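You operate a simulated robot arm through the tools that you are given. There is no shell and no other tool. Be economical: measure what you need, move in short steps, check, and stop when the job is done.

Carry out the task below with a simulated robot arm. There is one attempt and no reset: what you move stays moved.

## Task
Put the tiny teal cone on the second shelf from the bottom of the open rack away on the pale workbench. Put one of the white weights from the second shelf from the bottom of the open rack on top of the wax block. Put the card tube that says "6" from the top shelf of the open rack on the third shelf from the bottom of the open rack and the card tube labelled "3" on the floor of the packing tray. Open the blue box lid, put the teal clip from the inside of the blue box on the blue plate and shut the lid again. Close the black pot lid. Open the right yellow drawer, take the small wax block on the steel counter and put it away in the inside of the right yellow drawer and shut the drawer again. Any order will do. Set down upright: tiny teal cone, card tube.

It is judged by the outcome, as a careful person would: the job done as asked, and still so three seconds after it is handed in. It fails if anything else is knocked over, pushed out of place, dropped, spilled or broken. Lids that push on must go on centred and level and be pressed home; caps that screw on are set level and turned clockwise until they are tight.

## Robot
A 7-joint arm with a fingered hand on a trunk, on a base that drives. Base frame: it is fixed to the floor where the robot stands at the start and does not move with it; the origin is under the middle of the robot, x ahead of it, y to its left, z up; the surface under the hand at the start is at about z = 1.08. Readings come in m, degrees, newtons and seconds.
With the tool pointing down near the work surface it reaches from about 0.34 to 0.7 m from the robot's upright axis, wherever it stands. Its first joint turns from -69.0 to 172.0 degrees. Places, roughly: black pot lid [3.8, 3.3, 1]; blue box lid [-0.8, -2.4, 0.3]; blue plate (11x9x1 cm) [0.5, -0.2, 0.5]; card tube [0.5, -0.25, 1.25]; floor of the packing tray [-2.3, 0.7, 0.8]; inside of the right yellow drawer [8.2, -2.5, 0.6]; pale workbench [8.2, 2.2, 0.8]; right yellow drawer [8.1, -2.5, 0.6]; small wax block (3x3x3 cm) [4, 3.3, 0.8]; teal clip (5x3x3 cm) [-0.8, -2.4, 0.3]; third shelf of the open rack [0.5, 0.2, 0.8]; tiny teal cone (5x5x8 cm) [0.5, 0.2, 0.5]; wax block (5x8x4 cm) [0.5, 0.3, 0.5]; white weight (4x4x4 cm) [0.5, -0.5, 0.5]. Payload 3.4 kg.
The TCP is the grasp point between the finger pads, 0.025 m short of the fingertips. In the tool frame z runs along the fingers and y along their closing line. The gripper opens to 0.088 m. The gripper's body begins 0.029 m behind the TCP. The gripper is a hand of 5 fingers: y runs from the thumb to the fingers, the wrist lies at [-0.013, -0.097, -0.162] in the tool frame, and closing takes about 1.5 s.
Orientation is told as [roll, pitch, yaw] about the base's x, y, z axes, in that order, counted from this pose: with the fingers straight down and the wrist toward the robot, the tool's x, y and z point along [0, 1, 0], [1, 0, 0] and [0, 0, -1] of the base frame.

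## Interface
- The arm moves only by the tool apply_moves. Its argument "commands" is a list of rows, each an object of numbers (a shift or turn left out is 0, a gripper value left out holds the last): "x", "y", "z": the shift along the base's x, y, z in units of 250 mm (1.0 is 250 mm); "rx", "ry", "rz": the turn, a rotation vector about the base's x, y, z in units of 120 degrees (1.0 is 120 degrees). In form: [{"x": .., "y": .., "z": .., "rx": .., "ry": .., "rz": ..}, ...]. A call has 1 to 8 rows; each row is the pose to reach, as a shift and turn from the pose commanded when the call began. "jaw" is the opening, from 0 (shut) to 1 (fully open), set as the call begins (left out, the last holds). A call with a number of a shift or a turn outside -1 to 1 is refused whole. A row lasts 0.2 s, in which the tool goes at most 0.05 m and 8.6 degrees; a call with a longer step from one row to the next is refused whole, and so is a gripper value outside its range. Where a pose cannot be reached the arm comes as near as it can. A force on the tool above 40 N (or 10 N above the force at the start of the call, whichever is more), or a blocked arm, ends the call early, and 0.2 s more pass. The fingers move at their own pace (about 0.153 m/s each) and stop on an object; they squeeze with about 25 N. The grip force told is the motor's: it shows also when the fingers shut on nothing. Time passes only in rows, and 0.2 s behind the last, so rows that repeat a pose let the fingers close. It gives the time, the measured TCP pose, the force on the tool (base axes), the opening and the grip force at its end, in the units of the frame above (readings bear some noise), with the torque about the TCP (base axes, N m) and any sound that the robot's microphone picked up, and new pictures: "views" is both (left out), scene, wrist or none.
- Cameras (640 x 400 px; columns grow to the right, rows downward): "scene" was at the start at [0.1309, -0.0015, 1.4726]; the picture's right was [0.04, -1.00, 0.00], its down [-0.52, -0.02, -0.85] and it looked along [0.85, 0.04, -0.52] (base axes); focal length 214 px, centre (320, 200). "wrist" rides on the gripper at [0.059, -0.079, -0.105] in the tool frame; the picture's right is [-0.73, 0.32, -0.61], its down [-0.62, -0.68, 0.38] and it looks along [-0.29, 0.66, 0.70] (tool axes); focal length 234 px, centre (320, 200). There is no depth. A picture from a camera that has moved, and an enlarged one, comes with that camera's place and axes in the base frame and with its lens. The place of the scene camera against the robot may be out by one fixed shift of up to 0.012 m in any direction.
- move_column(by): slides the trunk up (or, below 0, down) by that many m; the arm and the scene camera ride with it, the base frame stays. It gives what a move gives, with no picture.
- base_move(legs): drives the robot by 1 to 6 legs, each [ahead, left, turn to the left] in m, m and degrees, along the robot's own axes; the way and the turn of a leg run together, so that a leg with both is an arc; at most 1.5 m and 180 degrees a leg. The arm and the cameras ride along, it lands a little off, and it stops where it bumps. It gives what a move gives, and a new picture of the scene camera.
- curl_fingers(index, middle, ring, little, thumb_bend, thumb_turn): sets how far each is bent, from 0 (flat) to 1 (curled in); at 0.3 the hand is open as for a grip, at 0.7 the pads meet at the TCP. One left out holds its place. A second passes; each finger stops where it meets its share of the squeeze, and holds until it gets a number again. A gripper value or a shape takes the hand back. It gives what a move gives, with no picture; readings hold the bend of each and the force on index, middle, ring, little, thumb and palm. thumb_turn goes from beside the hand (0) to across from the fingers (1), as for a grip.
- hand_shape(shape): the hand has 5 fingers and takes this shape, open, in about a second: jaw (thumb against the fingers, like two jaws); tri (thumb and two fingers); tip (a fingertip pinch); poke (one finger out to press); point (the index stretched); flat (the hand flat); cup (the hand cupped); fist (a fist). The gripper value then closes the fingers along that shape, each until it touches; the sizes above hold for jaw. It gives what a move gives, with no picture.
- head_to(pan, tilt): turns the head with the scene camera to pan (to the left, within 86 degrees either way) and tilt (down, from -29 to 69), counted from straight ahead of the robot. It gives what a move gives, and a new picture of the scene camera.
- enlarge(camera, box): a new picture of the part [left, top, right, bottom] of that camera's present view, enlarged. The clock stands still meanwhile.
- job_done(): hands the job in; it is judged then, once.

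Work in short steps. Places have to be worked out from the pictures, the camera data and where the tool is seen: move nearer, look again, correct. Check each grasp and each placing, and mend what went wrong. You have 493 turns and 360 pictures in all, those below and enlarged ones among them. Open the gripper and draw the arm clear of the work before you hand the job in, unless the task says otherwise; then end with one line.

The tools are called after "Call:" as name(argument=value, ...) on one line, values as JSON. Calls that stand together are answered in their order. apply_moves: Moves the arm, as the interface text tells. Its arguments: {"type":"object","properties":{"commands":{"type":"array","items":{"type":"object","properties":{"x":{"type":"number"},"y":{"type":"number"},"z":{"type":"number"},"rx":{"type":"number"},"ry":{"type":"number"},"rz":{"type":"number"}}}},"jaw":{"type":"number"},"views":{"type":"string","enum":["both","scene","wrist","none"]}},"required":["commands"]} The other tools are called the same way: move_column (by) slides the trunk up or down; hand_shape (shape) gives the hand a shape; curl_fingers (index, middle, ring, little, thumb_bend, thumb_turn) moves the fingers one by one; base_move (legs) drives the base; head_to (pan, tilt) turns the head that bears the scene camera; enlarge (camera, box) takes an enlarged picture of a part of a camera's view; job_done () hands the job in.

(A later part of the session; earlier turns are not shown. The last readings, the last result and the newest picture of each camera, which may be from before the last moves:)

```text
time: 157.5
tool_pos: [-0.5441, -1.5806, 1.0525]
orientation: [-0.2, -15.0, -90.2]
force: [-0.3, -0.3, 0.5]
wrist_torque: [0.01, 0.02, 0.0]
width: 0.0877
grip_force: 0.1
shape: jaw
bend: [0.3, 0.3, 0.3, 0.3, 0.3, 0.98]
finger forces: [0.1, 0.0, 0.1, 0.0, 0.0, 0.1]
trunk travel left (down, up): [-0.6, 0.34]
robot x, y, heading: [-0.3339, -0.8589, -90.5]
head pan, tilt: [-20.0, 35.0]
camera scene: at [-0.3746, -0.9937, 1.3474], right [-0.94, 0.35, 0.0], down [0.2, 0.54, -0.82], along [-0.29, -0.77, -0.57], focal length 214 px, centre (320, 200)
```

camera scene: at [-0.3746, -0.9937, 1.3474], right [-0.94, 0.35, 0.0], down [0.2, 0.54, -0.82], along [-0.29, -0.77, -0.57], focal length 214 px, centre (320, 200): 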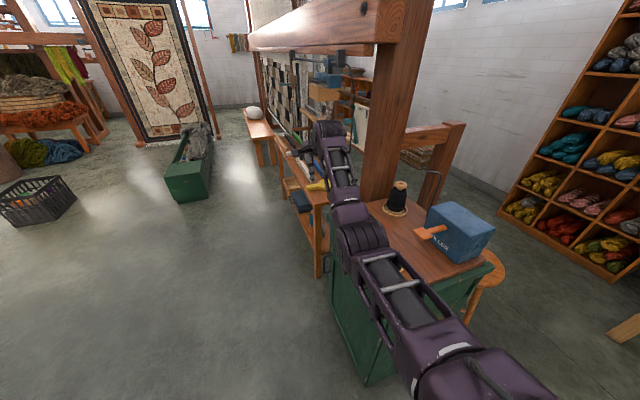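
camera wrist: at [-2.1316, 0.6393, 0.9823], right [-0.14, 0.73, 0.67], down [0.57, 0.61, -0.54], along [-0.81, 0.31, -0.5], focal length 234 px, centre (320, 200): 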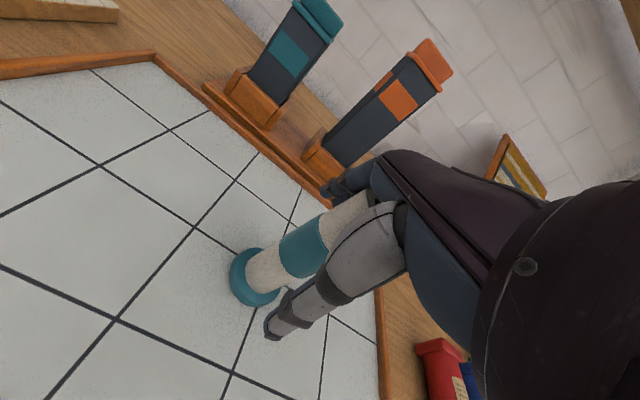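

The blue box is on the low shelf of a side table beyond the cabinet. I drive diagonally away from the rack and loom, then turn to face the table (−x).

Call:
base_move(legs=[[0.9, 0.85, 0]])

Call:
base_move(legs=[[0, 0, -90], [0, 0.85, 0]])

Call:
head_to(pan=0, tilt=35)

```text
time: 163.8
tool_pos: [0.2939, -2.4901, 1.0509]
orientation: [-0.2, -14.8, -90.3]
force: [-0.1, -0.8, 0.7]
wrist_torque: [0.0, 0.02, 0.01]
width: 0.088
grip_force: 0.0
shape: jaw
bend: [0.3, 0.3, 0.3, 0.3, 0.3, 0.98]
finger forces: [0.1, 0.1, 0.0, 0.1, 0.1, 0.1]
trunk travel left (down, up): [-0.6, 0.34]
robot x, y, heading: [0.5078, -1.7652, -90.7]
head pan, tilt: [-20.0, 35.0]
camera scene: at [0.4666, -1.9032, 1.3473], right [-0.94, 0.35, 0.0], down [0.2, 0.54, -0.82], along [-0.29, -0.77, -0.57], focal length 214 px, centre (320, 200)
```

scene: 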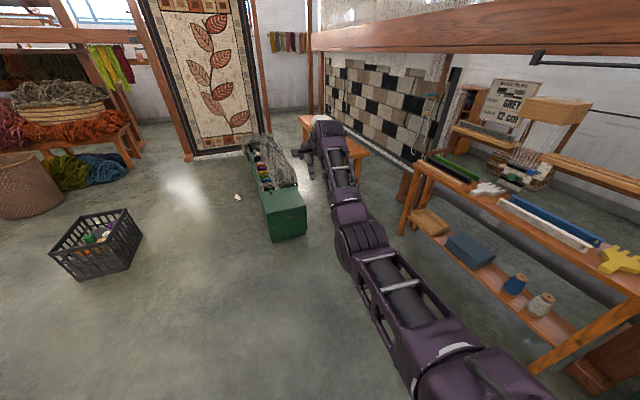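

```text
time: 172.1
tool_pos: [-0.2298, -2.4002, 1.0504]
orientation: [-0.2, -14.9, 179.7]
force: [0.6, -0.1, 0.4]
wrist_torque: [-0.04, 0.02, 0.0]
width: 0.0874
grip_force: 0.0
shape: jaw
bend: [0.3, 0.3, 0.3, 0.3, 0.3, 0.98]
finger forces: [0.0, 0.1, 0.0, 0.0, 0.1, 0.0]
trunk travel left (down, up): [-0.6, 0.34]
robot x, y, heading: [0.4936, -2.6162, 179.6]
head pan, tilt: [-20.0, 35.0]
camera scene: at [0.3526, -2.5883, 1.3474], right [0.35, 0.94, 0.0], down [0.54, -0.2, -0.82], along [-0.77, 0.29, -0.57], focal length 214 px, centre (320, 200)
```

scene: 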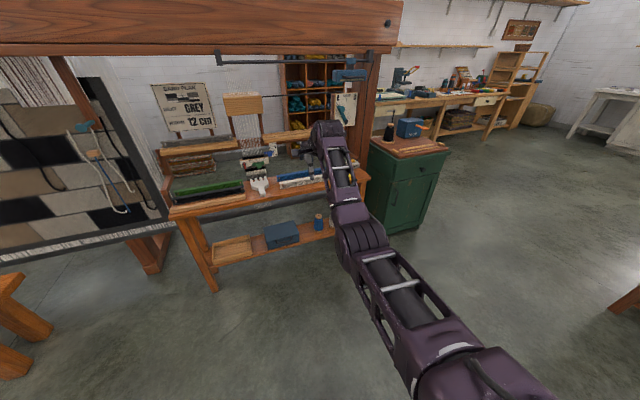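

```text
time: 172.9
tool_pos: [-0.231, -2.401, 1.0522]
orientation: [-0.2, -14.9, 179.6]
force: [0.3, -0.3, 0.0]
wrist_torque: [-0.03, 0.01, -0.02]
width: 0.0875
grip_force: 0.0
shape: jaw
bend: [0.3, 0.3, 0.3, 0.3, 0.3, 0.98]
finger forces: [0.0, 0.1, 0.0, 0.1, 0.0, 0.0]
trunk travel left (down, up): [-0.6, 0.34]
robot x, y, heading: [0.4909, -2.6147, 179.4]
head pan, tilt: [0.0, 35.0]
camera scene: at [0.3469, -2.6179, 1.3473], right [0.01, 1.0, 0.0], down [0.57, -0.01, -0.82], along [-0.82, 0.01, -0.57], focal length 214 px, centre (320, 200)
```

scene: 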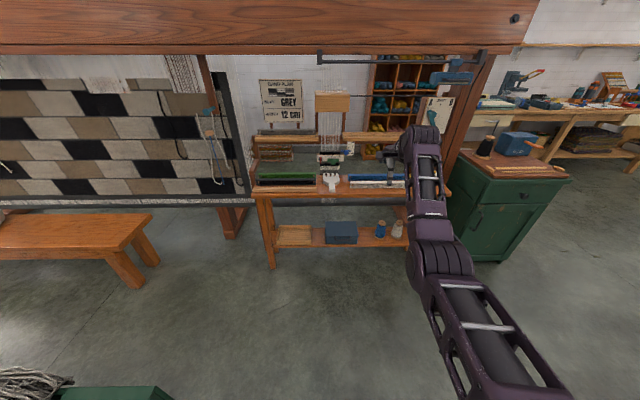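

I lower the trunk for a better look at the box under the table.

Call:
move_column(by=-0.4)

Call:
head_to(pan=4, tilt=35)

Call:
enlarge(camera="scene", box=[280, 130, 440, 240])

```text
time: 176.8
tool_pos: [-0.2316, -2.401, 0.6517]
orientation: [-0.3, -14.9, 179.6]
force: [0.1, -0.6, 0.3]
wrist_torque: [0.02, -0.01, 0.03]
width: 0.0876
grip_force: 0.0
shape: jaw
bend: [0.3, 0.3, 0.3, 0.3, 0.3, 0.98]
finger forces: [0.0, 0.1, 0.0, 0.0, 0.0, 0.0]
trunk travel left (down, up): [-0.2, 0.74]
robot x, y, heading: [0.4962, -2.6173, 179.3]
head pan, tilt: [0.0, 35.0]
```

```text
time: 177.4
tool_pos: [-0.2316, -2.4009, 0.6514]
orientation: [-0.2, -14.9, 179.7]
force: [0.7, -0.1, -0.2]
wrist_torque: [0.03, 0.02, -0.01]
width: 0.0876
grip_force: 0.0
shape: jaw
bend: [0.3, 0.3, 0.3, 0.3, 0.3, 0.98]
finger forces: [0.1, 0.0, 0.0, 0.0, 0.0, 0.0]
trunk travel left (down, up): [-0.2, 0.74]
robot x, y, heading: [0.4946, -2.6141, 179.4]
head pan, tilt: [4.0, 35.0]
camera scene: at [0.3471, -2.6242, 0.9474], right [-0.06, 1.0, 0.0], down [0.57, 0.03, -0.82], along [-0.82, -0.05, -0.57], focal length 214 px, centre (320, 200)
```

scene: 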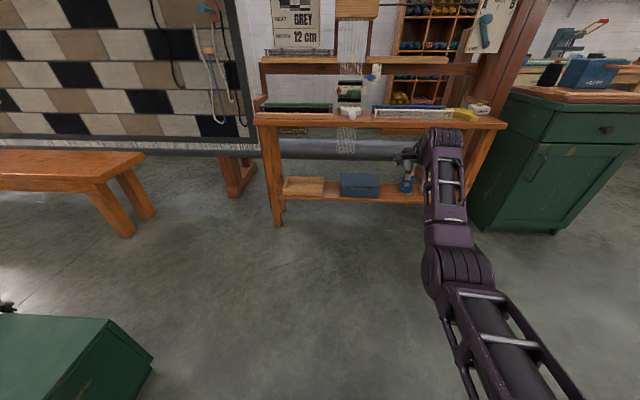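

```text
3.64 times, centred on (360, 185) of scene
camera zoom: at [0.3471, -2.6242, 0.9474], right [-0.06, 1.0, 0.0], down [0.57, 0.03, -0.82], along [-0.82, -0.05, -0.57], focal length 780 px, centre (174, 254)
```

zoom: 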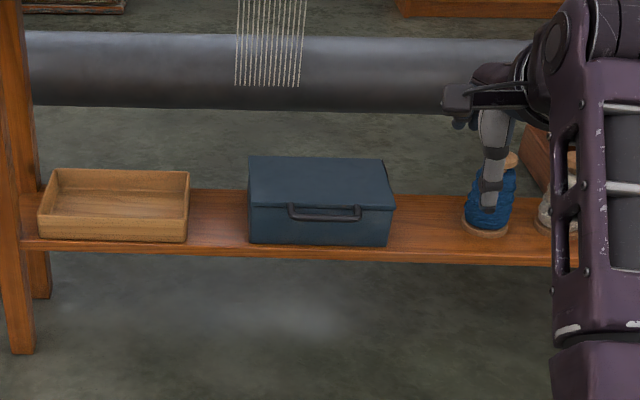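

The blue box: front at x≈-0.705, y −2.565…−2.344, seam near z≈0.31, front handle at y≈-2.45, hinge likely at the back (x≈-0.86). I lower the trunk and tilt the fingers forward to get a close wrist view.

Call:
move_column(by=-0.18)

Call:
apply_moves(commands=[{"ry": 0.07}, {"ry": 0.14}, {"ry": 0.21}, {"ry": 0.28}, {"ry": 0.35}, {"ry": 0.42}, {"ry": 0.49}, {"ry": 0.5}])

```text
time: 179.4
tool_pos: [-0.2306, -2.3994, 0.4717]
orientation: [-0.2, -15.0, 179.6]
force: [-0.5, 0.2, 0.1]
wrist_torque: [-0.02, -0.01, 0.0]
width: 0.0877
grip_force: 0.0
shape: jaw
bend: [0.3, 0.3, 0.3, 0.3, 0.3, 0.98]
finger forces: [0.0, 0.0, 0.1, 0.0, 0.1, 0.1]
trunk travel left (down, up): [-0.02, 0.92]
robot x, y, heading: [0.4954, -2.6127, 179.4]
head pan, tilt: [4.0, 35.0]
```

```text
time: 181.2
tool_pos: [-0.2302, -2.4013, 0.4712]
orientation: [1.3, -75.0, 178.5]
force: [0.4, -0.7, -0.2]
wrist_torque: [-0.01, -0.02, 0.01]
width: 0.0876
grip_force: 0.2
shape: jaw
bend: [0.3, 0.3, 0.3, 0.3, 0.3, 0.98]
finger forces: [0.0, 0.0, 0.0, 0.0, 0.0, 0.0]
trunk travel left (down, up): [-0.02, 0.92]
robot x, y, heading: [0.4958, -2.6109, 179.1]
head pan, tilt: [4.0, 35.0]
camera scene: at [0.3472, -2.6242, 0.7674], right [-0.06, 1.0, 0.0], down [0.57, 0.03, -0.82], along [-0.82, -0.05, -0.57], focal length 214 px, centre (320, 200)
camera wrist: at [-0.1099, -2.461, 0.4226], right [0.51, 0.73, 0.47], down [-0.19, 0.62, -0.76], along [-0.84, 0.3, 0.45], focal length 234 px, centre (320, 200)
```

scene: 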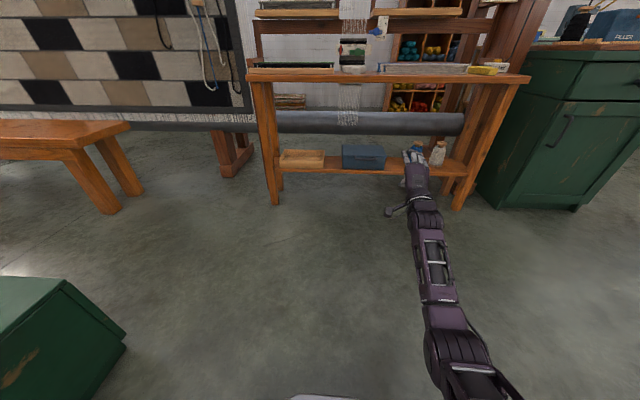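
wrist: 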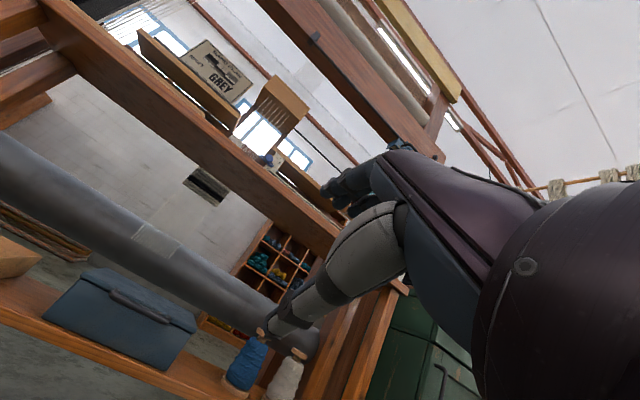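

I enlarge both views of the box.

Call:
enlarge(camera="scene", box=[325, 130, 405, 185])

Call:
enlarge(camera="wrist", box=[20, 240, 240, 390])

```text
7.27 times, centred on (365, 158) of scene
camera zoom: at [0.3472, -2.6242, 0.7674], right [-0.06, 1.0, 0.0], down [0.57, 0.03, -0.82], along [-0.82, -0.05, -0.57], focal length 1560 px, centre (-7, 509)
```

zoom: 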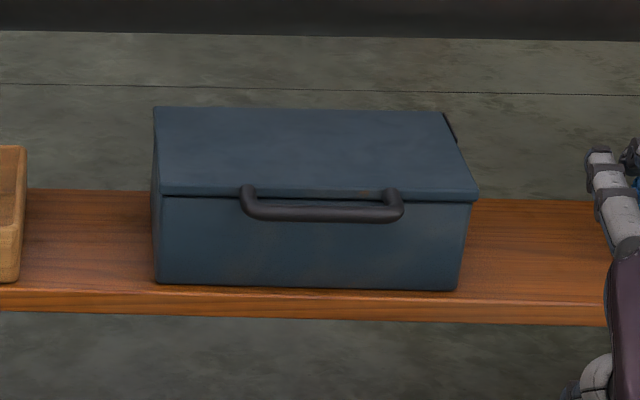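

```text
2.67 times, centred on (130, 315) of wrist
camera zoom: at [-0.1099, -2.461, 0.4226], right [0.51, 0.73, 0.47], down [-0.19, 0.62, -0.76], along [-0.84, 0.3, 0.45], focal length 624 px, centre (827, -107)
```

zoom: 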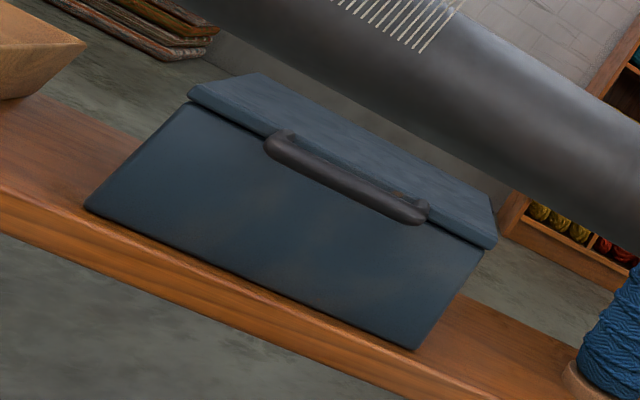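

The lid is a thin slab with a U-bar handle at about (-0.678,-2.45,0.312). I lower the hand to that height, half-close it, and drive up to just in front of the bar.

Call:
apply_moves(commands=[{"x": 0.02, "z": -0.15}, {"x": 0.04, "z": -0.3}, {"x": 0.06, "z": -0.45}, {"x": 0.08, "z": -0.62}], jaw=0.6, views="none")

Call:
base_move(legs=[[0.33, 0.05, 0]])

Call:
head_to(pan=-6, tilt=45)

Call:
apply_moves(commands=[{"x": 0}], views="wrist")

```text
time: 182.2
tool_pos: [-0.2101, -2.4009, 0.3163]
orientation: [1.2, -74.9, 178.7]
force: [0.1, -0.1, -0.1]
wrist_torque: [0.0, -0.02, 0.01]
width: 0.0532
grip_force: 0.0
shape: jaw
bend: [0.29, 0.4, 0.37, 0.43, 0.64, 1.0]
finger forces: [0.1, 0.1, 0.0, 0.0, 0.0, 0.1]
trunk travel left (down, up): [-0.02, 0.92]
robot x, y, heading: [0.4952, -2.6113, 179.3]
head pan, tilt: [4.0, 35.0]
```

```text
time: 184.4
tool_pos: [-0.5398, -2.4478, 0.3166]
orientation: [1.2, -74.8, 178.6]
force: [-1.0, -0.2, -0.2]
wrist_torque: [0.01, 0.03, -0.02]
width: 0.0533
grip_force: 0.1
shape: jaw
bend: [0.29, 0.4, 0.37, 0.43, 0.64, 1.0]
finger forces: [0.0, 0.0, 0.0, 0.0, 0.0, 0.1]
trunk travel left (down, up): [-0.02, 0.92]
robot x, y, heading: [0.1616, -2.6602, 179.5]
head pan, tilt: [4.0, 35.0]
camera scene: at [0.0183, -2.6708, 0.7674], right [-0.06, 1.0, 0.0], down [0.57, 0.03, -0.82], along [-0.82, -0.05, -0.57], focal length 214 px, centre (320, 200)
```

scene: 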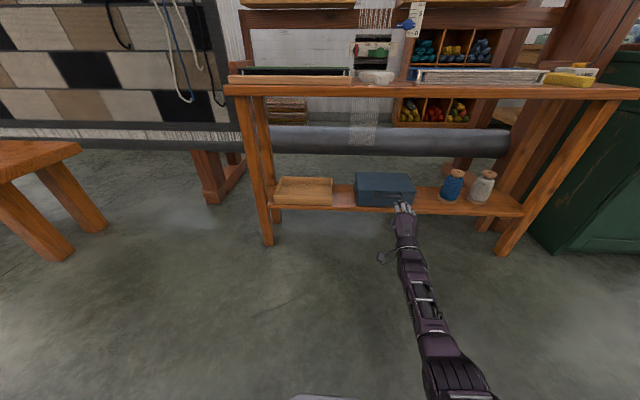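

```text
time: 185.1
tool_pos: [-0.5398, -2.4496, 0.3159]
orientation: [1.2, -74.9, 178.6]
force: [-0.1, -0.2, 0.4]
wrist_torque: [-0.03, 0.01, 0.0]
width: 0.0533
grip_force: 0.1
shape: jaw
bend: [0.29, 0.4, 0.37, 0.43, 0.64, 1.0]
finger forces: [0.0, 0.1, 0.0, 0.1, 0.1, 0.0]
trunk travel left (down, up): [-0.02, 0.92]
robot x, y, heading: [0.1659, -2.6612, 179.3]
head pan, tilt: [-6.0, 45.0]
camera scene: at [0.0254, -2.6563, 0.7526], right [0.11, 0.99, 0.0], down [0.7, -0.08, -0.71], along [-0.7, 0.08, -0.71], focal length 214 px, centre (320, 200)
```

scene: 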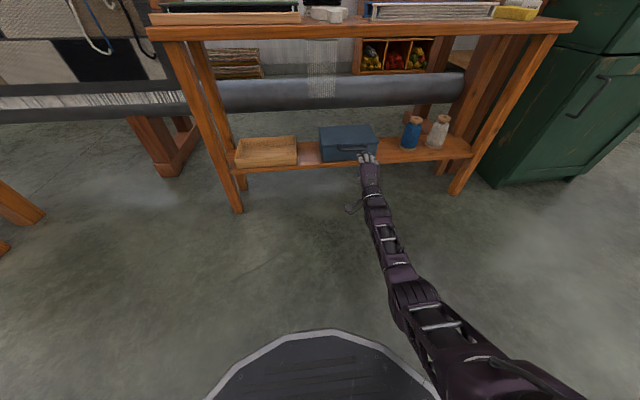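

```text
time: 185.5
tool_pos: [-0.5393, -2.4484, 0.3165]
orientation: [1.2, -74.9, 178.6]
force: [0.3, 0.1, -0.4]
wrist_torque: [-0.04, 0.03, 0.03]
width: 0.0532
grip_force: 0.1
shape: jaw
bend: [0.29, 0.4, 0.37, 0.43, 0.64, 1.0]
finger forces: [0.0, 0.0, 0.1, 0.1, 0.0, 0.1]
trunk travel left (down, up): [-0.02, 0.92]
robot x, y, heading: [0.1628, -2.6639, 179.4]
head pan, tilt: [-6.0, 45.0]
camera wrist: at [-0.4195, -2.5081, 0.2681], right [0.5, 0.73, 0.47], down [-0.19, 0.62, -0.76], along [-0.84, 0.3, 0.45], focal length 234 px, centre (320, 200)
```

wrist: 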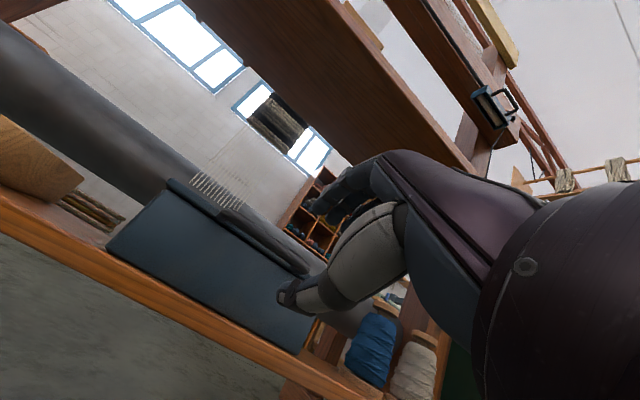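

The bar is measured at about (-0.678,-2.447,0.316). I enlarge the scene view to check alignment of the hand with the bar.

Call:
enlarge(camera="scene", box=[310, 115, 410, 185])

```text
5.71 times, centred on (360, 150) of scene
camera zoom: at [0.0254, -2.6563, 0.7525], right [0.11, 0.99, 0.0], down [0.7, -0.08, -0.71], along [-0.7, 0.08, -0.71], focal length 1226 px, centre (91, 486)
```

zoom: 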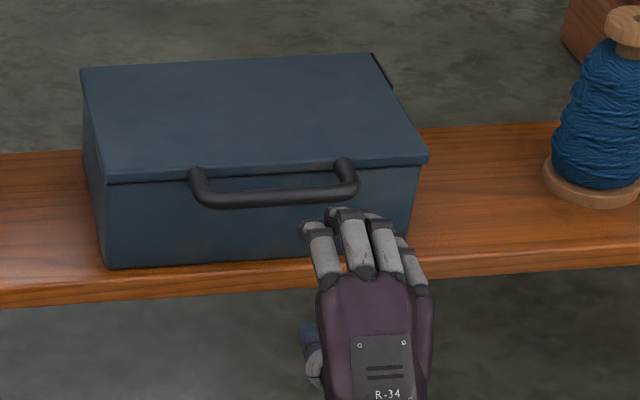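

I drive ahead 11.5 cm so thumb passes under and fingers over the bar.

Call:
apply_moves(commands=[{"y": -0.016, "z": -0.01}], views="none")

Call:
base_move(legs=[[0.113, 0, 0]])

Call:
enlarge(camera="scene", box=[310, 135, 410, 205])

Call:
enlarge(camera="wrist", box=[200, 140, 420, 340])

```text
time: 185.9
tool_pos: [-0.5399, -2.4525, 0.3143]
orientation: [1.3, -75.0, 178.6]
force: [0.1, 1.4, 0.7]
wrist_torque: [-0.01, 0.0, 0.0]
width: 0.0533
grip_force: 0.2
shape: jaw
bend: [0.29, 0.4, 0.37, 0.43, 0.64, 1.0]
finger forces: [0.1, 0.1, 0.0, 0.1, 0.0, 0.0]
trunk travel left (down, up): [-0.02, 0.92]
robot x, y, heading: [0.1656, -2.6608, 179.3]
head pan, tilt: [-6.0, 45.0]
```

```text
time: 187.1
tool_pos: [-0.6537, -2.4509, 0.3132]
orientation: [1.2, -74.9, 178.7]
force: [0.0, -0.1, 0.0]
wrist_torque: [-0.03, 0.02, -0.01]
width: 0.0531
grip_force: 0.0
shape: jaw
bend: [0.29, 0.4, 0.37, 0.43, 0.64, 1.0]
finger forces: [0.0, 0.0, 0.1, 0.0, 0.1, 0.0]
trunk travel left (down, up): [-0.02, 0.92]
robot x, y, heading: [0.0508, -2.6577, 179.7]
head pan, tilt: [-6.0, 45.0]
camera scene: at [-0.0873, -2.6553, 0.7525], right [0.11, 0.99, 0.0], down [0.7, -0.08, -0.71], along [-0.7, 0.08, -0.71], focal length 214 px, centre (320, 200)
```

scene: 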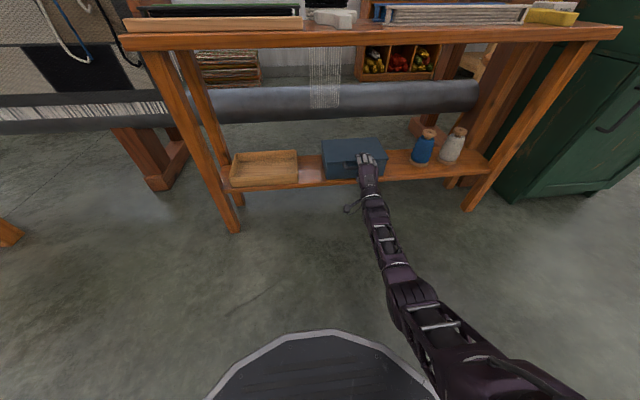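

```text
5.71 times, centred on (360, 170) of scene
camera zoom: at [-0.0873, -2.6553, 0.7525], right [0.11, 0.99, 0.0], down [0.7, -0.08, -0.71], along [-0.7, 0.08, -0.71], focal length 1226 px, centre (91, 371)
```

zoom: 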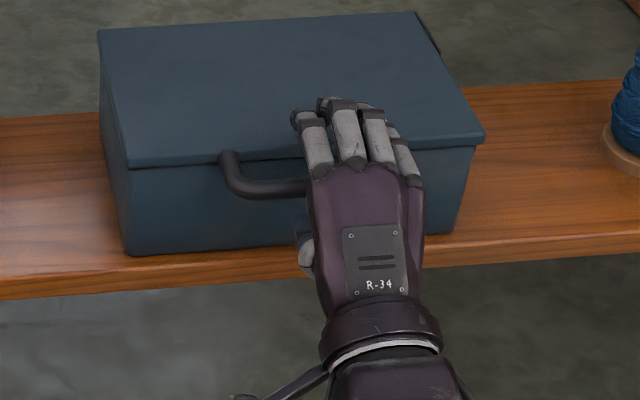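

```text
2.00 times, centred on (310, 240) of wrist
camera zoom: at [-0.5324, -2.5118, 0.2655], right [0.5, 0.73, 0.47], down [-0.19, 0.62, -0.76], along [-0.84, 0.29, 0.45], focal length 468 px, centre (340, 120)
```

zoom: 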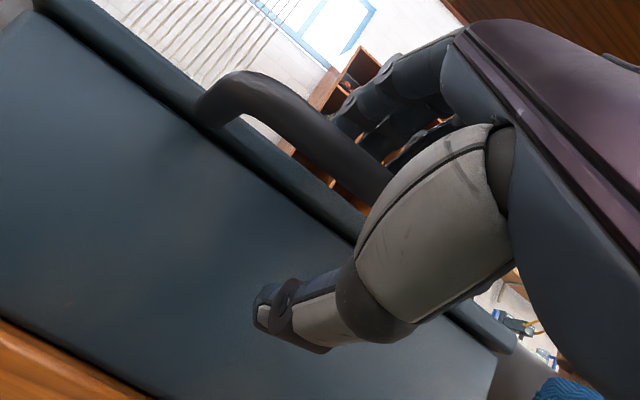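

The thumb is under the bar and the fingers over the lid. I close on the bar.

Call:
apply_moves(commands=[{"x": 0}, {"x": 0}, {"x": 0}, {"x": 0}, {"x": 0}, {"x": 0}], jaw=0, views="wrist")

Call:
enlarge(camera="scene", box=[310, 135, 410, 205])

```text
time: 188.5
tool_pos: [-0.6532, -2.452, 0.3147]
orientation: [1.2, -75.0, 178.6]
force: [-1.9, 1.1, 3.2]
wrist_torque: [-0.02, 0.83, 0.01]
width: 0.0144
grip_force: 24.4
shape: jaw
bend: [0.74, 0.53, 0.58, 0.56, 0.78, 1.0]
finger forces: [18.1, 7.7, 0.1, 0.1, 19.8, 0.1]
trunk travel left (down, up): [-0.02, 0.92]
robot x, y, heading: [0.0497, -2.6589, 179.3]
head pan, tilt: [-6.0, 45.0]
camera wrist: at [-0.5324, -2.5117, 0.2661], right [0.5, 0.73, 0.47], down [-0.19, 0.62, -0.76], along [-0.84, 0.29, 0.45], focal length 234 px, centre (320, 200)
```

wrist: 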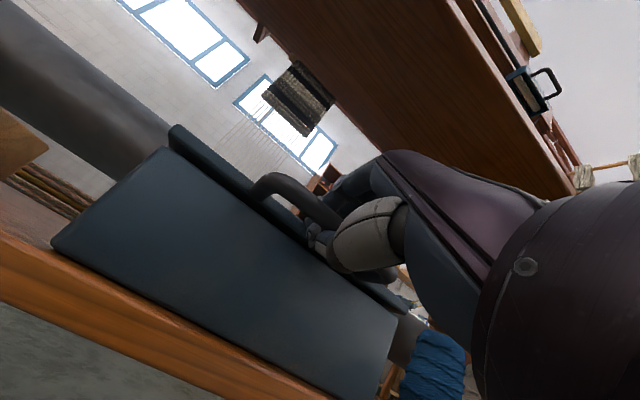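

```text
5.71 times, centred on (360, 170) of scene
camera zoom: at [-0.0869, -2.6554, 0.7527], right [0.11, 0.99, 0.0], down [0.7, -0.08, -0.71], along [-0.7, 0.08, -0.71], focal length 1226 px, centre (91, 371)
```

zoom: 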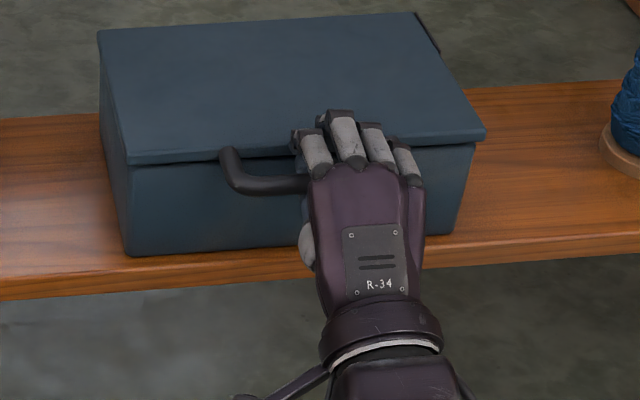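

Gripped on the bar. Hinge taken at (-0.855, 0.32), so I start the arc: 17° in two rows, and check forces.

Call:
apply_moves(commands=[{"x": -0.009, "z": 0.119, "ry": -0.0708}, {"x": -0.035, "z": 0.236, "ry": -0.1417}], views="wrist")

Call:
enlarge(camera="scene", box=[310, 125, 410, 195])

```text
time: 189.1
tool_pos: [-0.6627, -2.4526, 0.3729]
orientation: [0.6, -57.8, 179.4]
force: [-12.5, 1.8, -2.4]
wrist_torque: [0.01, 0.52, -0.03]
width: 0.0146
grip_force: 24.6
shape: jaw
bend: [0.74, 0.53, 0.57, 0.56, 0.78, 1.0]
finger forces: [11.0, 6.9, 0.0, 0.0, 17.2, 0.0]
trunk travel left (down, up): [-0.02, 0.92]
robot x, y, heading: [0.0518, -2.6576, 179.2]
head pan, tilt: [-6.0, 45.0]
camera wrist: at [-0.5327, -2.5119, 0.3618], right [0.34, 0.73, 0.59], down [0.04, 0.62, -0.78], along [-0.94, 0.29, 0.18], focal length 234 px, centre (320, 200)
```

wrist: 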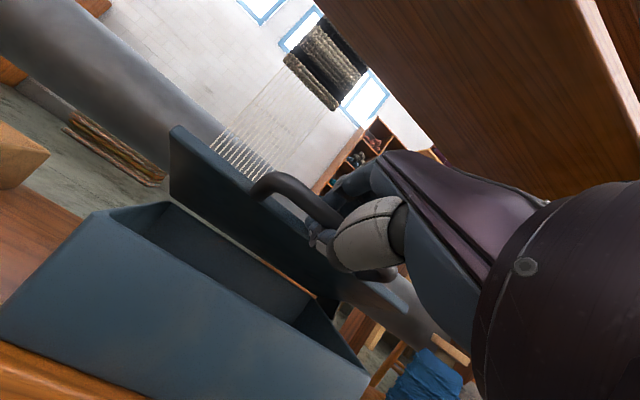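

```text
5.71 times, centred on (360, 160) of scene
camera zoom: at [-0.0882, -2.6552, 0.7523], right [0.11, 0.99, 0.0], down [0.7, -0.08, -0.71], along [-0.7, 0.08, -0.71], focal length 1226 px, centre (91, 429)
```

zoom: 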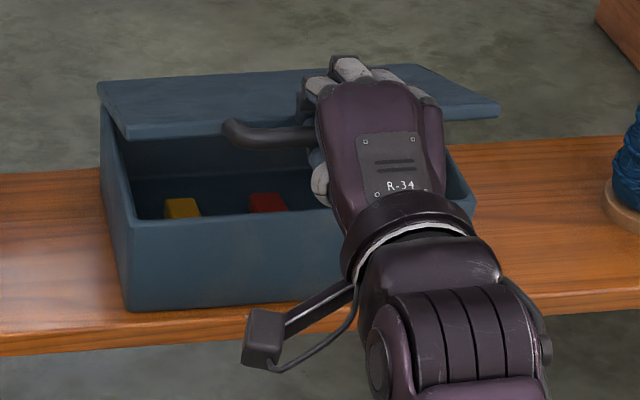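

The lid opens, but it pulls the hand toward the hinge by 12 N. I continue the arc to about 51° with a bit more inward motion.

Call:
apply_moves(commands=[{"x": -0.055, "z": 0.105, "ry": -0.0708}, {"x": -0.118, "z": 0.205, "ry": -0.1416}], views="none")

Call:
apply_moves(commands=[{"x": -0.078, "z": 0.09, "ry": -0.0708}, {"x": -0.165, "z": 0.172, "ry": -0.1416}], views="wrist")

Call:
enlarge(camera="scene", box=[310, 105, 410, 185])

```text
time: 189.7
tool_pos: [-0.6917, -2.452, 0.4243]
orientation: [0.2, -40.8, 179.7]
force: [-4.9, 0.5, -0.5]
wrist_torque: [0.03, 0.5, 0.0]
width: 0.0144
grip_force: 25.0
shape: jaw
bend: [0.75, 0.53, 0.57, 0.56, 0.78, 1.0]
finger forces: [13.2, 6.2, 0.0, 0.0, 14.4, 0.0]
trunk travel left (down, up): [-0.02, 0.92]
robot x, y, heading: [0.0565, -2.6582, 179.4]
head pan, tilt: [-6.0, 45.0]
```

```text
time: 190.3
tool_pos: [-0.7333, -2.4531, 0.4667]
orientation: [0.2, -23.8, 179.6]
force: [-0.9, -1.5, -2.8]
wrist_torque: [-0.01, -0.02, 0.11]
width: 0.0114
grip_force: 24.8
shape: jaw
bend: [0.75, 0.59, 0.57, 0.54, 0.78, 1.0]
finger forces: [0.0, 0.0, 0.1, 2.1, 0.8, 0.0]
trunk travel left (down, up): [-0.02, 0.92]
robot x, y, heading: [0.0541, -2.6582, 179.5]
head pan, tilt: [-6.0, 45.0]
camera wrist: at [-0.6194, -2.5121, 0.5315], right [-0.05, 0.73, 0.68], down [0.47, 0.62, -0.63], along [-0.88, 0.29, -0.37], focal length 234 px, centre (320, 200)
```

wrist: 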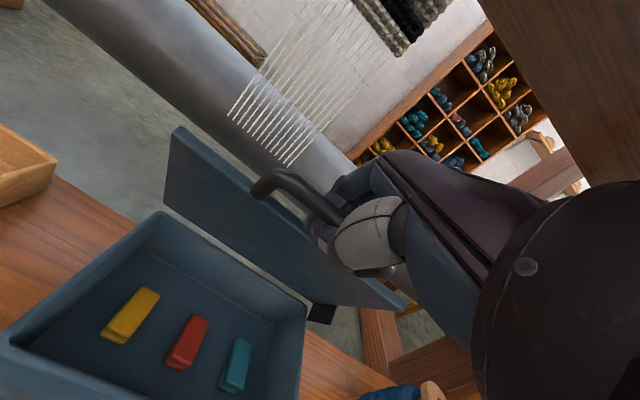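

```text
5.00 times, centred on (360, 145) of scene
camera zoom: at [-0.0878, -2.6552, 0.7523], right [0.11, 0.99, 0.0], down [0.7, -0.08, -0.71], along [-0.7, 0.08, -0.71], focal length 1072 px, centre (120, 475)
```

zoom: 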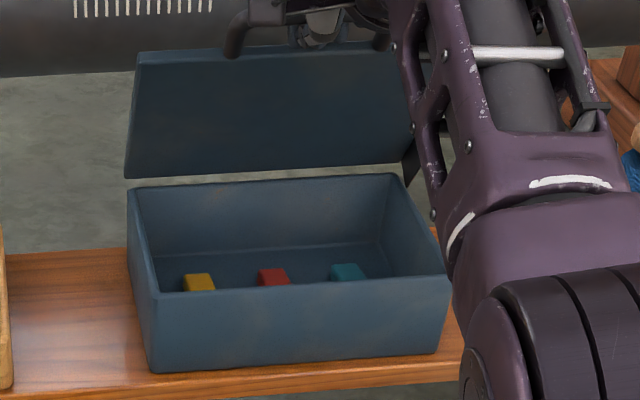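

The lid is up about 50–60° and the clips (yellow, red, teal) are visible. I open the hand halfway, keeping the thumb under the bar, to see if the lid holds by itself.

Call:
apply_moves(commands=[{"x": 0}, {"x": 0}, {"x": 0}], jaw=0.6, views="wrist")

Call:
enlarge(camera="scene", box=[310, 105, 410, 185])

```text
time: 191.1
tool_pos: [-0.7321, -2.4536, 0.4679]
orientation: [0.2, -23.9, 179.6]
force: [-0.1, 0.2, 0.6]
wrist_torque: [0.0, -0.01, 0.02]
width: 0.0528
grip_force: 0.0
shape: jaw
bend: [0.29, 0.41, 0.37, 0.43, 0.65, 1.0]
finger forces: [0.0, 0.0, 0.0, 0.0, 0.3, 0.0]
trunk travel left (down, up): [-0.02, 0.92]
robot x, y, heading: [0.0491, -2.659, 179.3]
head pan, tilt: [-6.0, 45.0]
camera wrist: at [-0.6193, -2.5119, 0.5319], right [-0.04, 0.73, 0.69], down [0.47, 0.62, -0.63], along [-0.88, 0.29, -0.37], focal length 234 px, centre (320, 200)
```

wrist: 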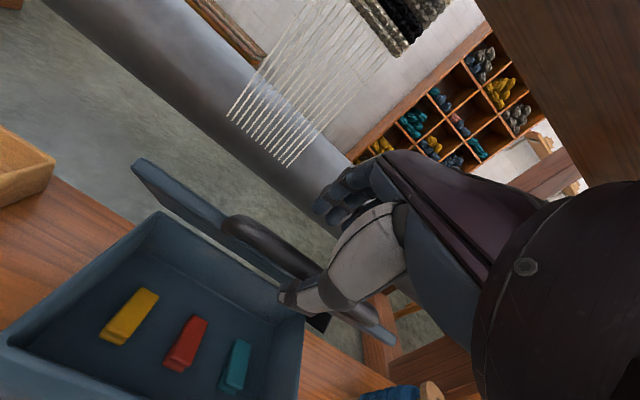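

```text
5.00 times, centred on (360, 145) of scene
camera zoom: at [-0.0873, -2.6553, 0.7525], right [0.11, 0.99, 0.0], down [0.7, -0.08, -0.71], along [-0.7, 0.08, -0.71], focal length 1072 px, centre (120, 475)
```

zoom: 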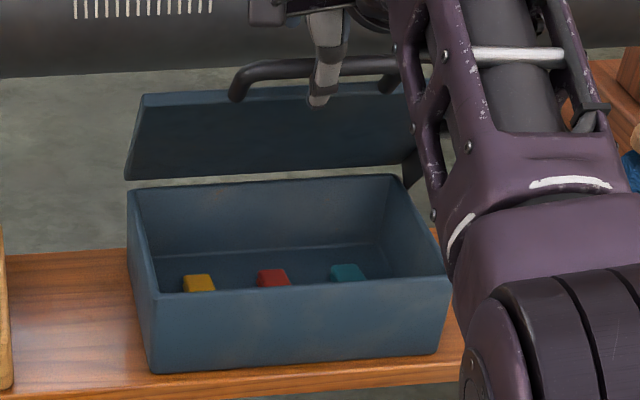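

The lid sank onto the thumb, so it must be opened further. I re-grip the bar.

Call:
apply_moves(commands=[{"x": 0, "z": -0.04}, {"x": 0, "z": -0.06}, {"x": 0, "z": -0.06}, {"x": 0, "z": -0.06}, {"x": 0, "z": -0.06}], jaw=0, views="wrist")

Call:
enlarge(camera="scene", box=[310, 105, 410, 185])

```text
time: 192.3
tool_pos: [-0.7313, -2.4529, 0.4583]
orientation: [0.0, -24.4, 179.6]
force: [6.9, -0.9, 19.0]
wrist_torque: [-0.11, 0.84, -0.02]
width: 0.016
grip_force: 24.9
shape: jaw
bend: [0.74, 0.62, 0.71, 0.66, 0.82, 1.0]
finger forces: [31.3, 6.9, 0.0, 0.1, 19.1, 0.0]
trunk travel left (down, up): [-0.02, 0.92]
robot x, y, heading: [0.0527, -2.6599, 179.4]
head pan, tilt: [-6.0, 45.0]
camera wrist: at [-0.6174, -2.512, 0.5212], right [-0.04, 0.73, 0.69], down [0.47, 0.62, -0.63], along [-0.88, 0.29, -0.36], focal length 234 px, centre (320, 200)
```

wrist: 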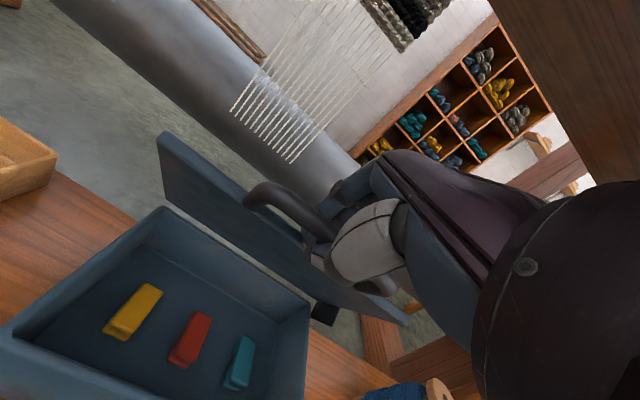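

```text
5.00 times, centred on (360, 145) of scene
camera zoom: at [-0.0844, -2.656, 0.7532], right [0.11, 0.99, 0.0], down [0.7, -0.08, -0.71], along [-0.71, 0.08, -0.7], focal length 1072 px, centre (120, 475)
```

zoom: 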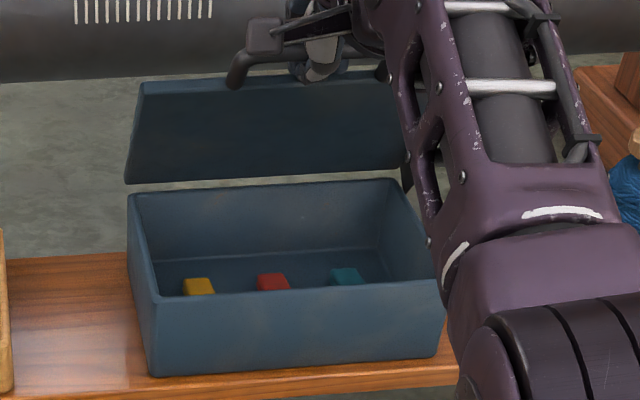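

Re-gripped. I continue upward and inward to about 75°, easing the pitch so the wrist stays below the table top.

Call:
apply_moves(commands=[{"x": -0.056, "z": 0.08, "ry": 0.02}, {"x": -0.128, "z": 0.13, "ry": 0.04}, {"x": -0.208, "z": 0.165, "ry": 0.07}], views="wrist")

Call:
enlarge(camera="scene", box=[310, 85, 410, 165])

```text
time: 193.1
tool_pos: [-0.7511, -2.4511, 0.4816]
orientation: [0.2, -29.9, 179.6]
force: [-7.7, -2.3, -16.3]
wrist_torque: [-0.14, -0.02, 0.14]
width: 0.0117
grip_force: 25.1
shape: jaw
bend: [0.74, 0.73, 0.71, 0.65, 0.82, 1.0]
finger forces: [0.1, 0.0, 0.0, 4.7, 20.8, 0.0]
out of reach, approached as far as the arm can: row 1, 2, 3
trunk travel left (down, up): [-0.02, 0.92]
robot x, y, heading: [0.0494, -2.6595, 179.6]
head pan, tilt: [-6.0, 45.0]
camera wrist: at [-0.6315, -2.5104, 0.5335], right [0.03, 0.73, 0.68], down [0.4, 0.62, -0.67], along [-0.92, 0.29, -0.28], focal length 234 px, centre (320, 200)
```

wrist: 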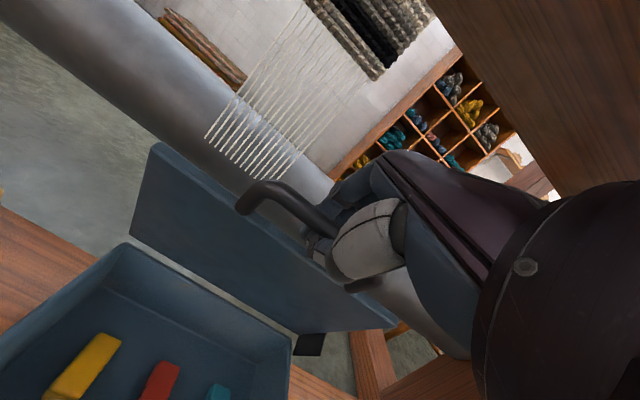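

```text
5.00 times, centred on (360, 125) of scene
camera zoom: at [-0.0902, -2.655, 0.7516], right [0.11, 0.99, 0.0], down [0.71, -0.08, -0.7], along [-0.7, 0.08, -0.71], focal length 1072 px, centre (120, 575)
```

zoom: 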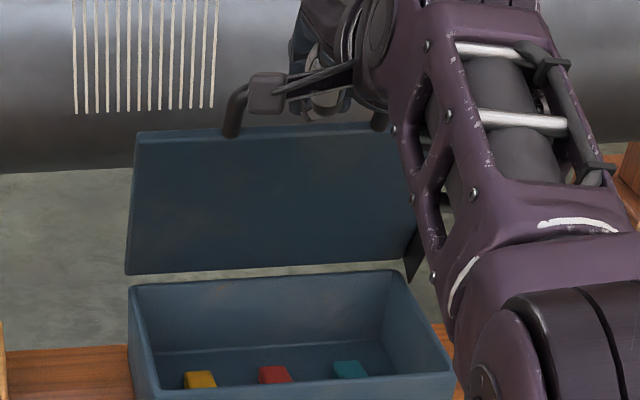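

The lid is at about 60° but the arm is at its reach limit. I drive the base ahead 3 cm at a time, adding lift.

Call:
base_move(legs=[[0.035, 0, 0]])

Call:
apply_moves(commands=[{"x": -0.03, "z": 0.05}, {"x": -0.06, "z": 0.07}], views="wrist")

Call:
enlarge(camera="scene", box=[310, 85, 410, 165])

```text
time: 194.0
tool_pos: [-0.785, -2.45, 0.4898]
orientation: [0.2, -30.7, 179.6]
force: [-0.1, -1.2, 0.1]
wrist_torque: [0.05, -0.03, 0.04]
width: 0.012
grip_force: 24.2
shape: jaw
bend: [0.74, 0.74, 0.71, 0.66, 0.82, 1.0]
finger forces: [0.0, 0.0, 0.0, 1.3, 0.2, 0.0]
trunk travel left (down, up): [-0.02, 0.92]
robot x, y, heading: [0.0185, -2.6593, 179.2]
head pan, tilt: [-6.0, 45.0]
camera scene: at [-0.1224, -2.655, 0.7526], right [0.11, 0.99, 0.0], down [0.7, -0.08, -0.71], along [-0.7, 0.08, -0.71], focal length 214 px, centre (320, 200)
```

scene: 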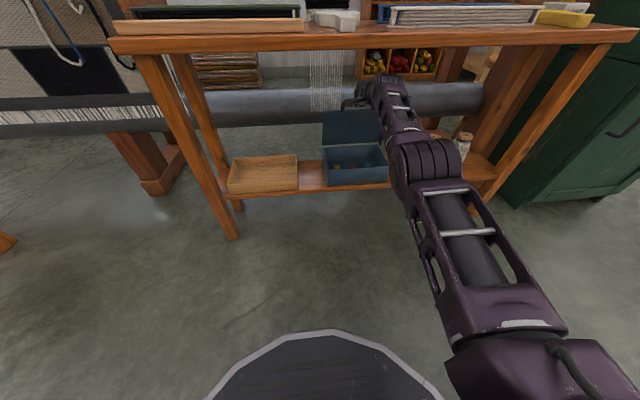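

```text
time: 194.6
tool_pos: [-0.7849, -2.45, 0.4948]
orientation: [0.3, -29.9, 179.7]
force: [-5.9, -0.1, -20.3]
wrist_torque: [-0.12, 0.01, 0.12]
width: 0.0121
grip_force: 25.2
shape: jaw
bend: [0.74, 0.74, 0.71, 0.66, 0.81, 1.0]
finger forces: [0.1, 0.1, 0.0, 3.4, 26.2, 0.1]
out of reach, approached as far as the arm can: row 1, 2
trunk travel left (down, up): [-0.02, 0.92]
robot x, y, heading: [0.0157, -2.6648, 179.4]
head pan, tilt: [-6.0, 45.0]
camera wrist: at [-0.6659, -2.51, 0.5466], right [0.03, 0.73, 0.69], down [0.4, 0.62, -0.67], along [-0.91, 0.29, -0.28], focal length 234 px, centre (320, 200)
```

wrist: 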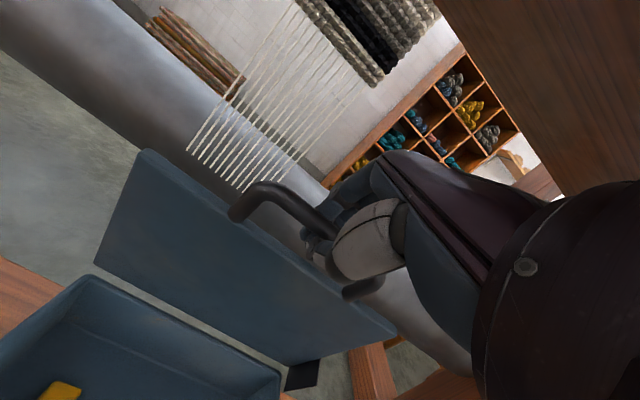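

```text
5.00 times, centred on (360, 125) of scene
camera zoom: at [-0.1255, -2.6543, 0.7516], right [0.11, 0.99, 0.0], down [0.71, -0.08, -0.7], along [-0.7, 0.08, -0.71], focal length 1072 px, centre (120, 575)
```

zoom: 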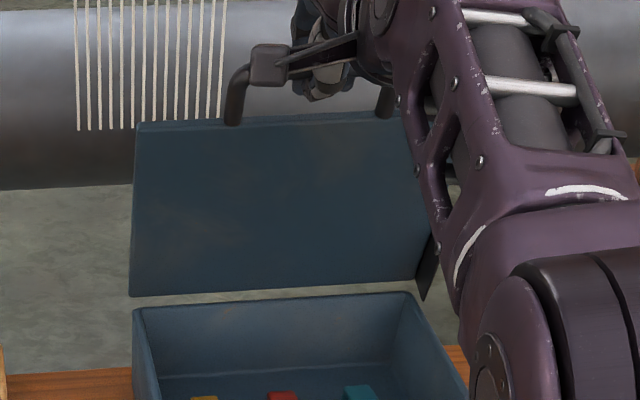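

The lid is at about 68°. I push forward now: slightly lower z, base ahead 5 cm twice.

Call:
apply_moves(commands=[{"z": -0.015}], views="none")

Call:
base_move(legs=[[0.05, 0, 0]])

Call:
apply_moves(commands=[{"z": 0}], views="wrist")

```text
time: 195.0
tool_pos: [-0.7854, -2.4503, 0.4933]
orientation: [0.2, -30.4, 179.6]
force: [-5.5, -0.9, -18.2]
wrist_torque: [-0.02, -0.01, 0.08]
width: 0.0118
grip_force: 24.9
shape: jaw
bend: [0.74, 0.74, 0.71, 0.66, 0.81, 1.0]
finger forces: [0.0, 0.1, 0.0, 3.2, 24.3, 0.0]
trunk travel left (down, up): [-0.02, 0.92]
robot x, y, heading: [0.0175, -2.6622, 179.5]
head pan, tilt: [-6.0, 45.0]
```

```text
time: 195.9
tool_pos: [-0.8339, -2.4505, 0.4987]
orientation: [0.0, -30.7, 179.6]
force: [-0.3, -0.7, -4.3]
wrist_torque: [-0.03, -0.01, 0.12]
width: 0.012
grip_force: 24.8
shape: jaw
bend: [0.74, 0.74, 0.71, 0.66, 0.82, 1.0]
finger forces: [0.0, 0.1, 0.1, 2.8, 0.0, 0.0]
trunk travel left (down, up): [-0.02, 0.92]
robot x, y, heading: [-0.0322, -2.6604, 179.7]
head pan, tilt: [-6.0, 45.0]
camera scene: at [-0.1726, -2.6545, 0.7525], right [0.11, 0.99, 0.0], down [0.7, -0.08, -0.71], along [-0.7, 0.08, -0.71], focal length 214 px, centre (320, 200)
```

scene: 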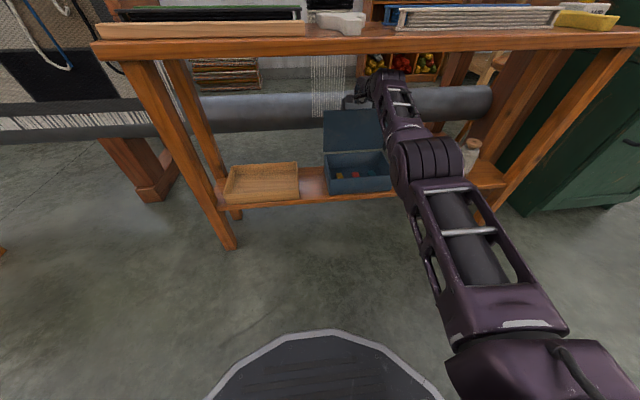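

```text
time: 196.3
tool_pos: [-0.8342, -2.4511, 0.4989]
orientation: [0.2, -30.5, 179.7]
force: [-0.1, -0.4, -3.3]
wrist_torque: [-0.01, -0.05, 0.08]
width: 0.0119
grip_force: 25.0
shape: jaw
bend: [0.74, 0.74, 0.71, 0.66, 0.83, 1.0]
finger forces: [0.0, 0.0, 0.1, 2.3, 0.1, 0.0]
trunk travel left (down, up): [-0.02, 0.92]
robot x, y, heading: [-0.0359, -2.6553, 179.4]
head pan, tilt: [-6.0, 45.0]
camera wrist: at [-0.7137, -2.5102, 0.5488], right [0.04, 0.73, 0.69], down [0.39, 0.62, -0.68], along [-0.92, 0.29, -0.26], focal length 234 px, centre (320, 200)
```

wrist: 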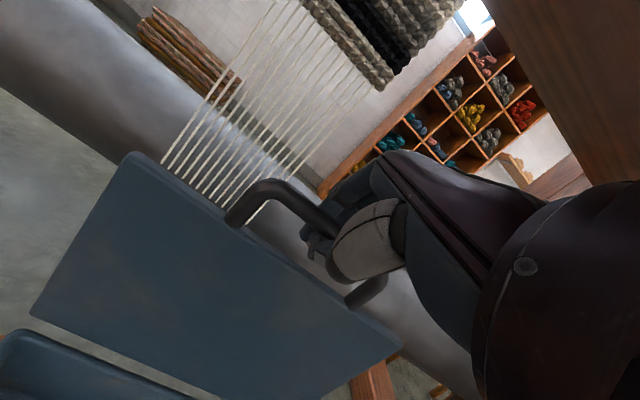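

About 84° now. I push another 4.5 cm past vertical.

Call:
base_move(legs=[[0.045, 0, 0]])

Call:
apply_moves(commands=[{"z": -0.01}], views="wrist")

Call:
enlarge(camera="scene", box=[310, 70, 430, 200])

```text
time: 197.2
tool_pos: [-0.8793, -2.4503, 0.4955]
orientation: [0.2, -30.3, 179.5]
force: [3.1, -1.0, -14.8]
wrist_torque: [-0.11, -0.05, 0.06]
width: 0.0123
grip_force: 24.9
shape: jaw
bend: [0.74, 0.74, 0.71, 0.66, 0.82, 1.0]
finger forces: [0.0, 0.0, 0.0, 2.2, 23.6, 0.0]
trunk travel left (down, up): [-0.02, 0.92]
robot x, y, heading: [-0.0772, -2.6595, 179.6]
head pan, tilt: [-6.0, 45.0]
camera scene: at [-0.2182, -2.6538, 0.752], right [0.11, 0.99, 0.0], down [0.7, -0.08, -0.71], along [-0.7, 0.08, -0.71], focal length 214 px, centre (320, 200)
```

scene: 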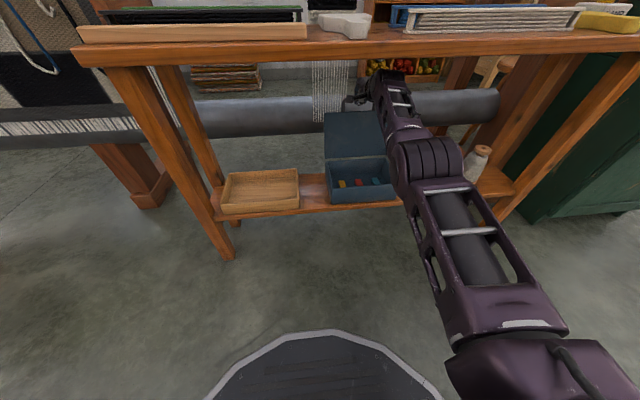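

```text
time: 197.6
tool_pos: [-0.8781, -2.4504, 0.4945]
orientation: [0.1, -30.4, 179.6]
force: [0.7, -0.8, -5.1]
wrist_torque: [-0.04, 0.02, 0.07]
width: 0.0121
grip_force: 24.6
shape: jaw
bend: [0.74, 0.74, 0.71, 0.66, 0.83, 1.0]
finger forces: [0.1, 0.0, 0.0, 2.3, 0.1, 0.0]
trunk travel left (down, up): [-0.02, 0.92]
robot x, y, heading: [-0.078, -2.6603, 179.5]
head pan, tilt: [-6.0, 45.0]
camera wrist: at [-0.7584, -2.5101, 0.5449], right [0.03, 0.73, 0.69], down [0.4, 0.62, -0.68], along [-0.92, 0.29, -0.27], focal length 234 px, centre (320, 200)
```

wrist: 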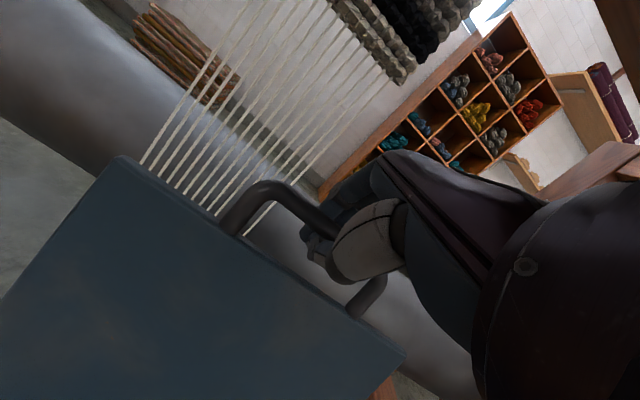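

```text
3.08 times, centred on (370, 135) of scene
camera zoom: at [-0.217, -2.6541, 0.7525], right [0.11, 0.99, 0.0], down [0.7, -0.08, -0.71], along [-0.7, 0.08, -0.71], focal length 660 px, centre (166, 400)
```

zoom: 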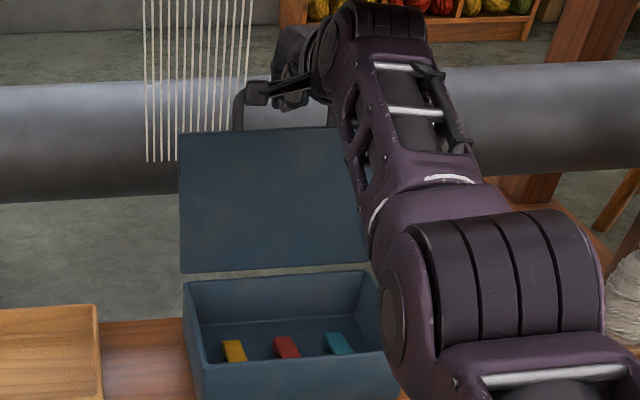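

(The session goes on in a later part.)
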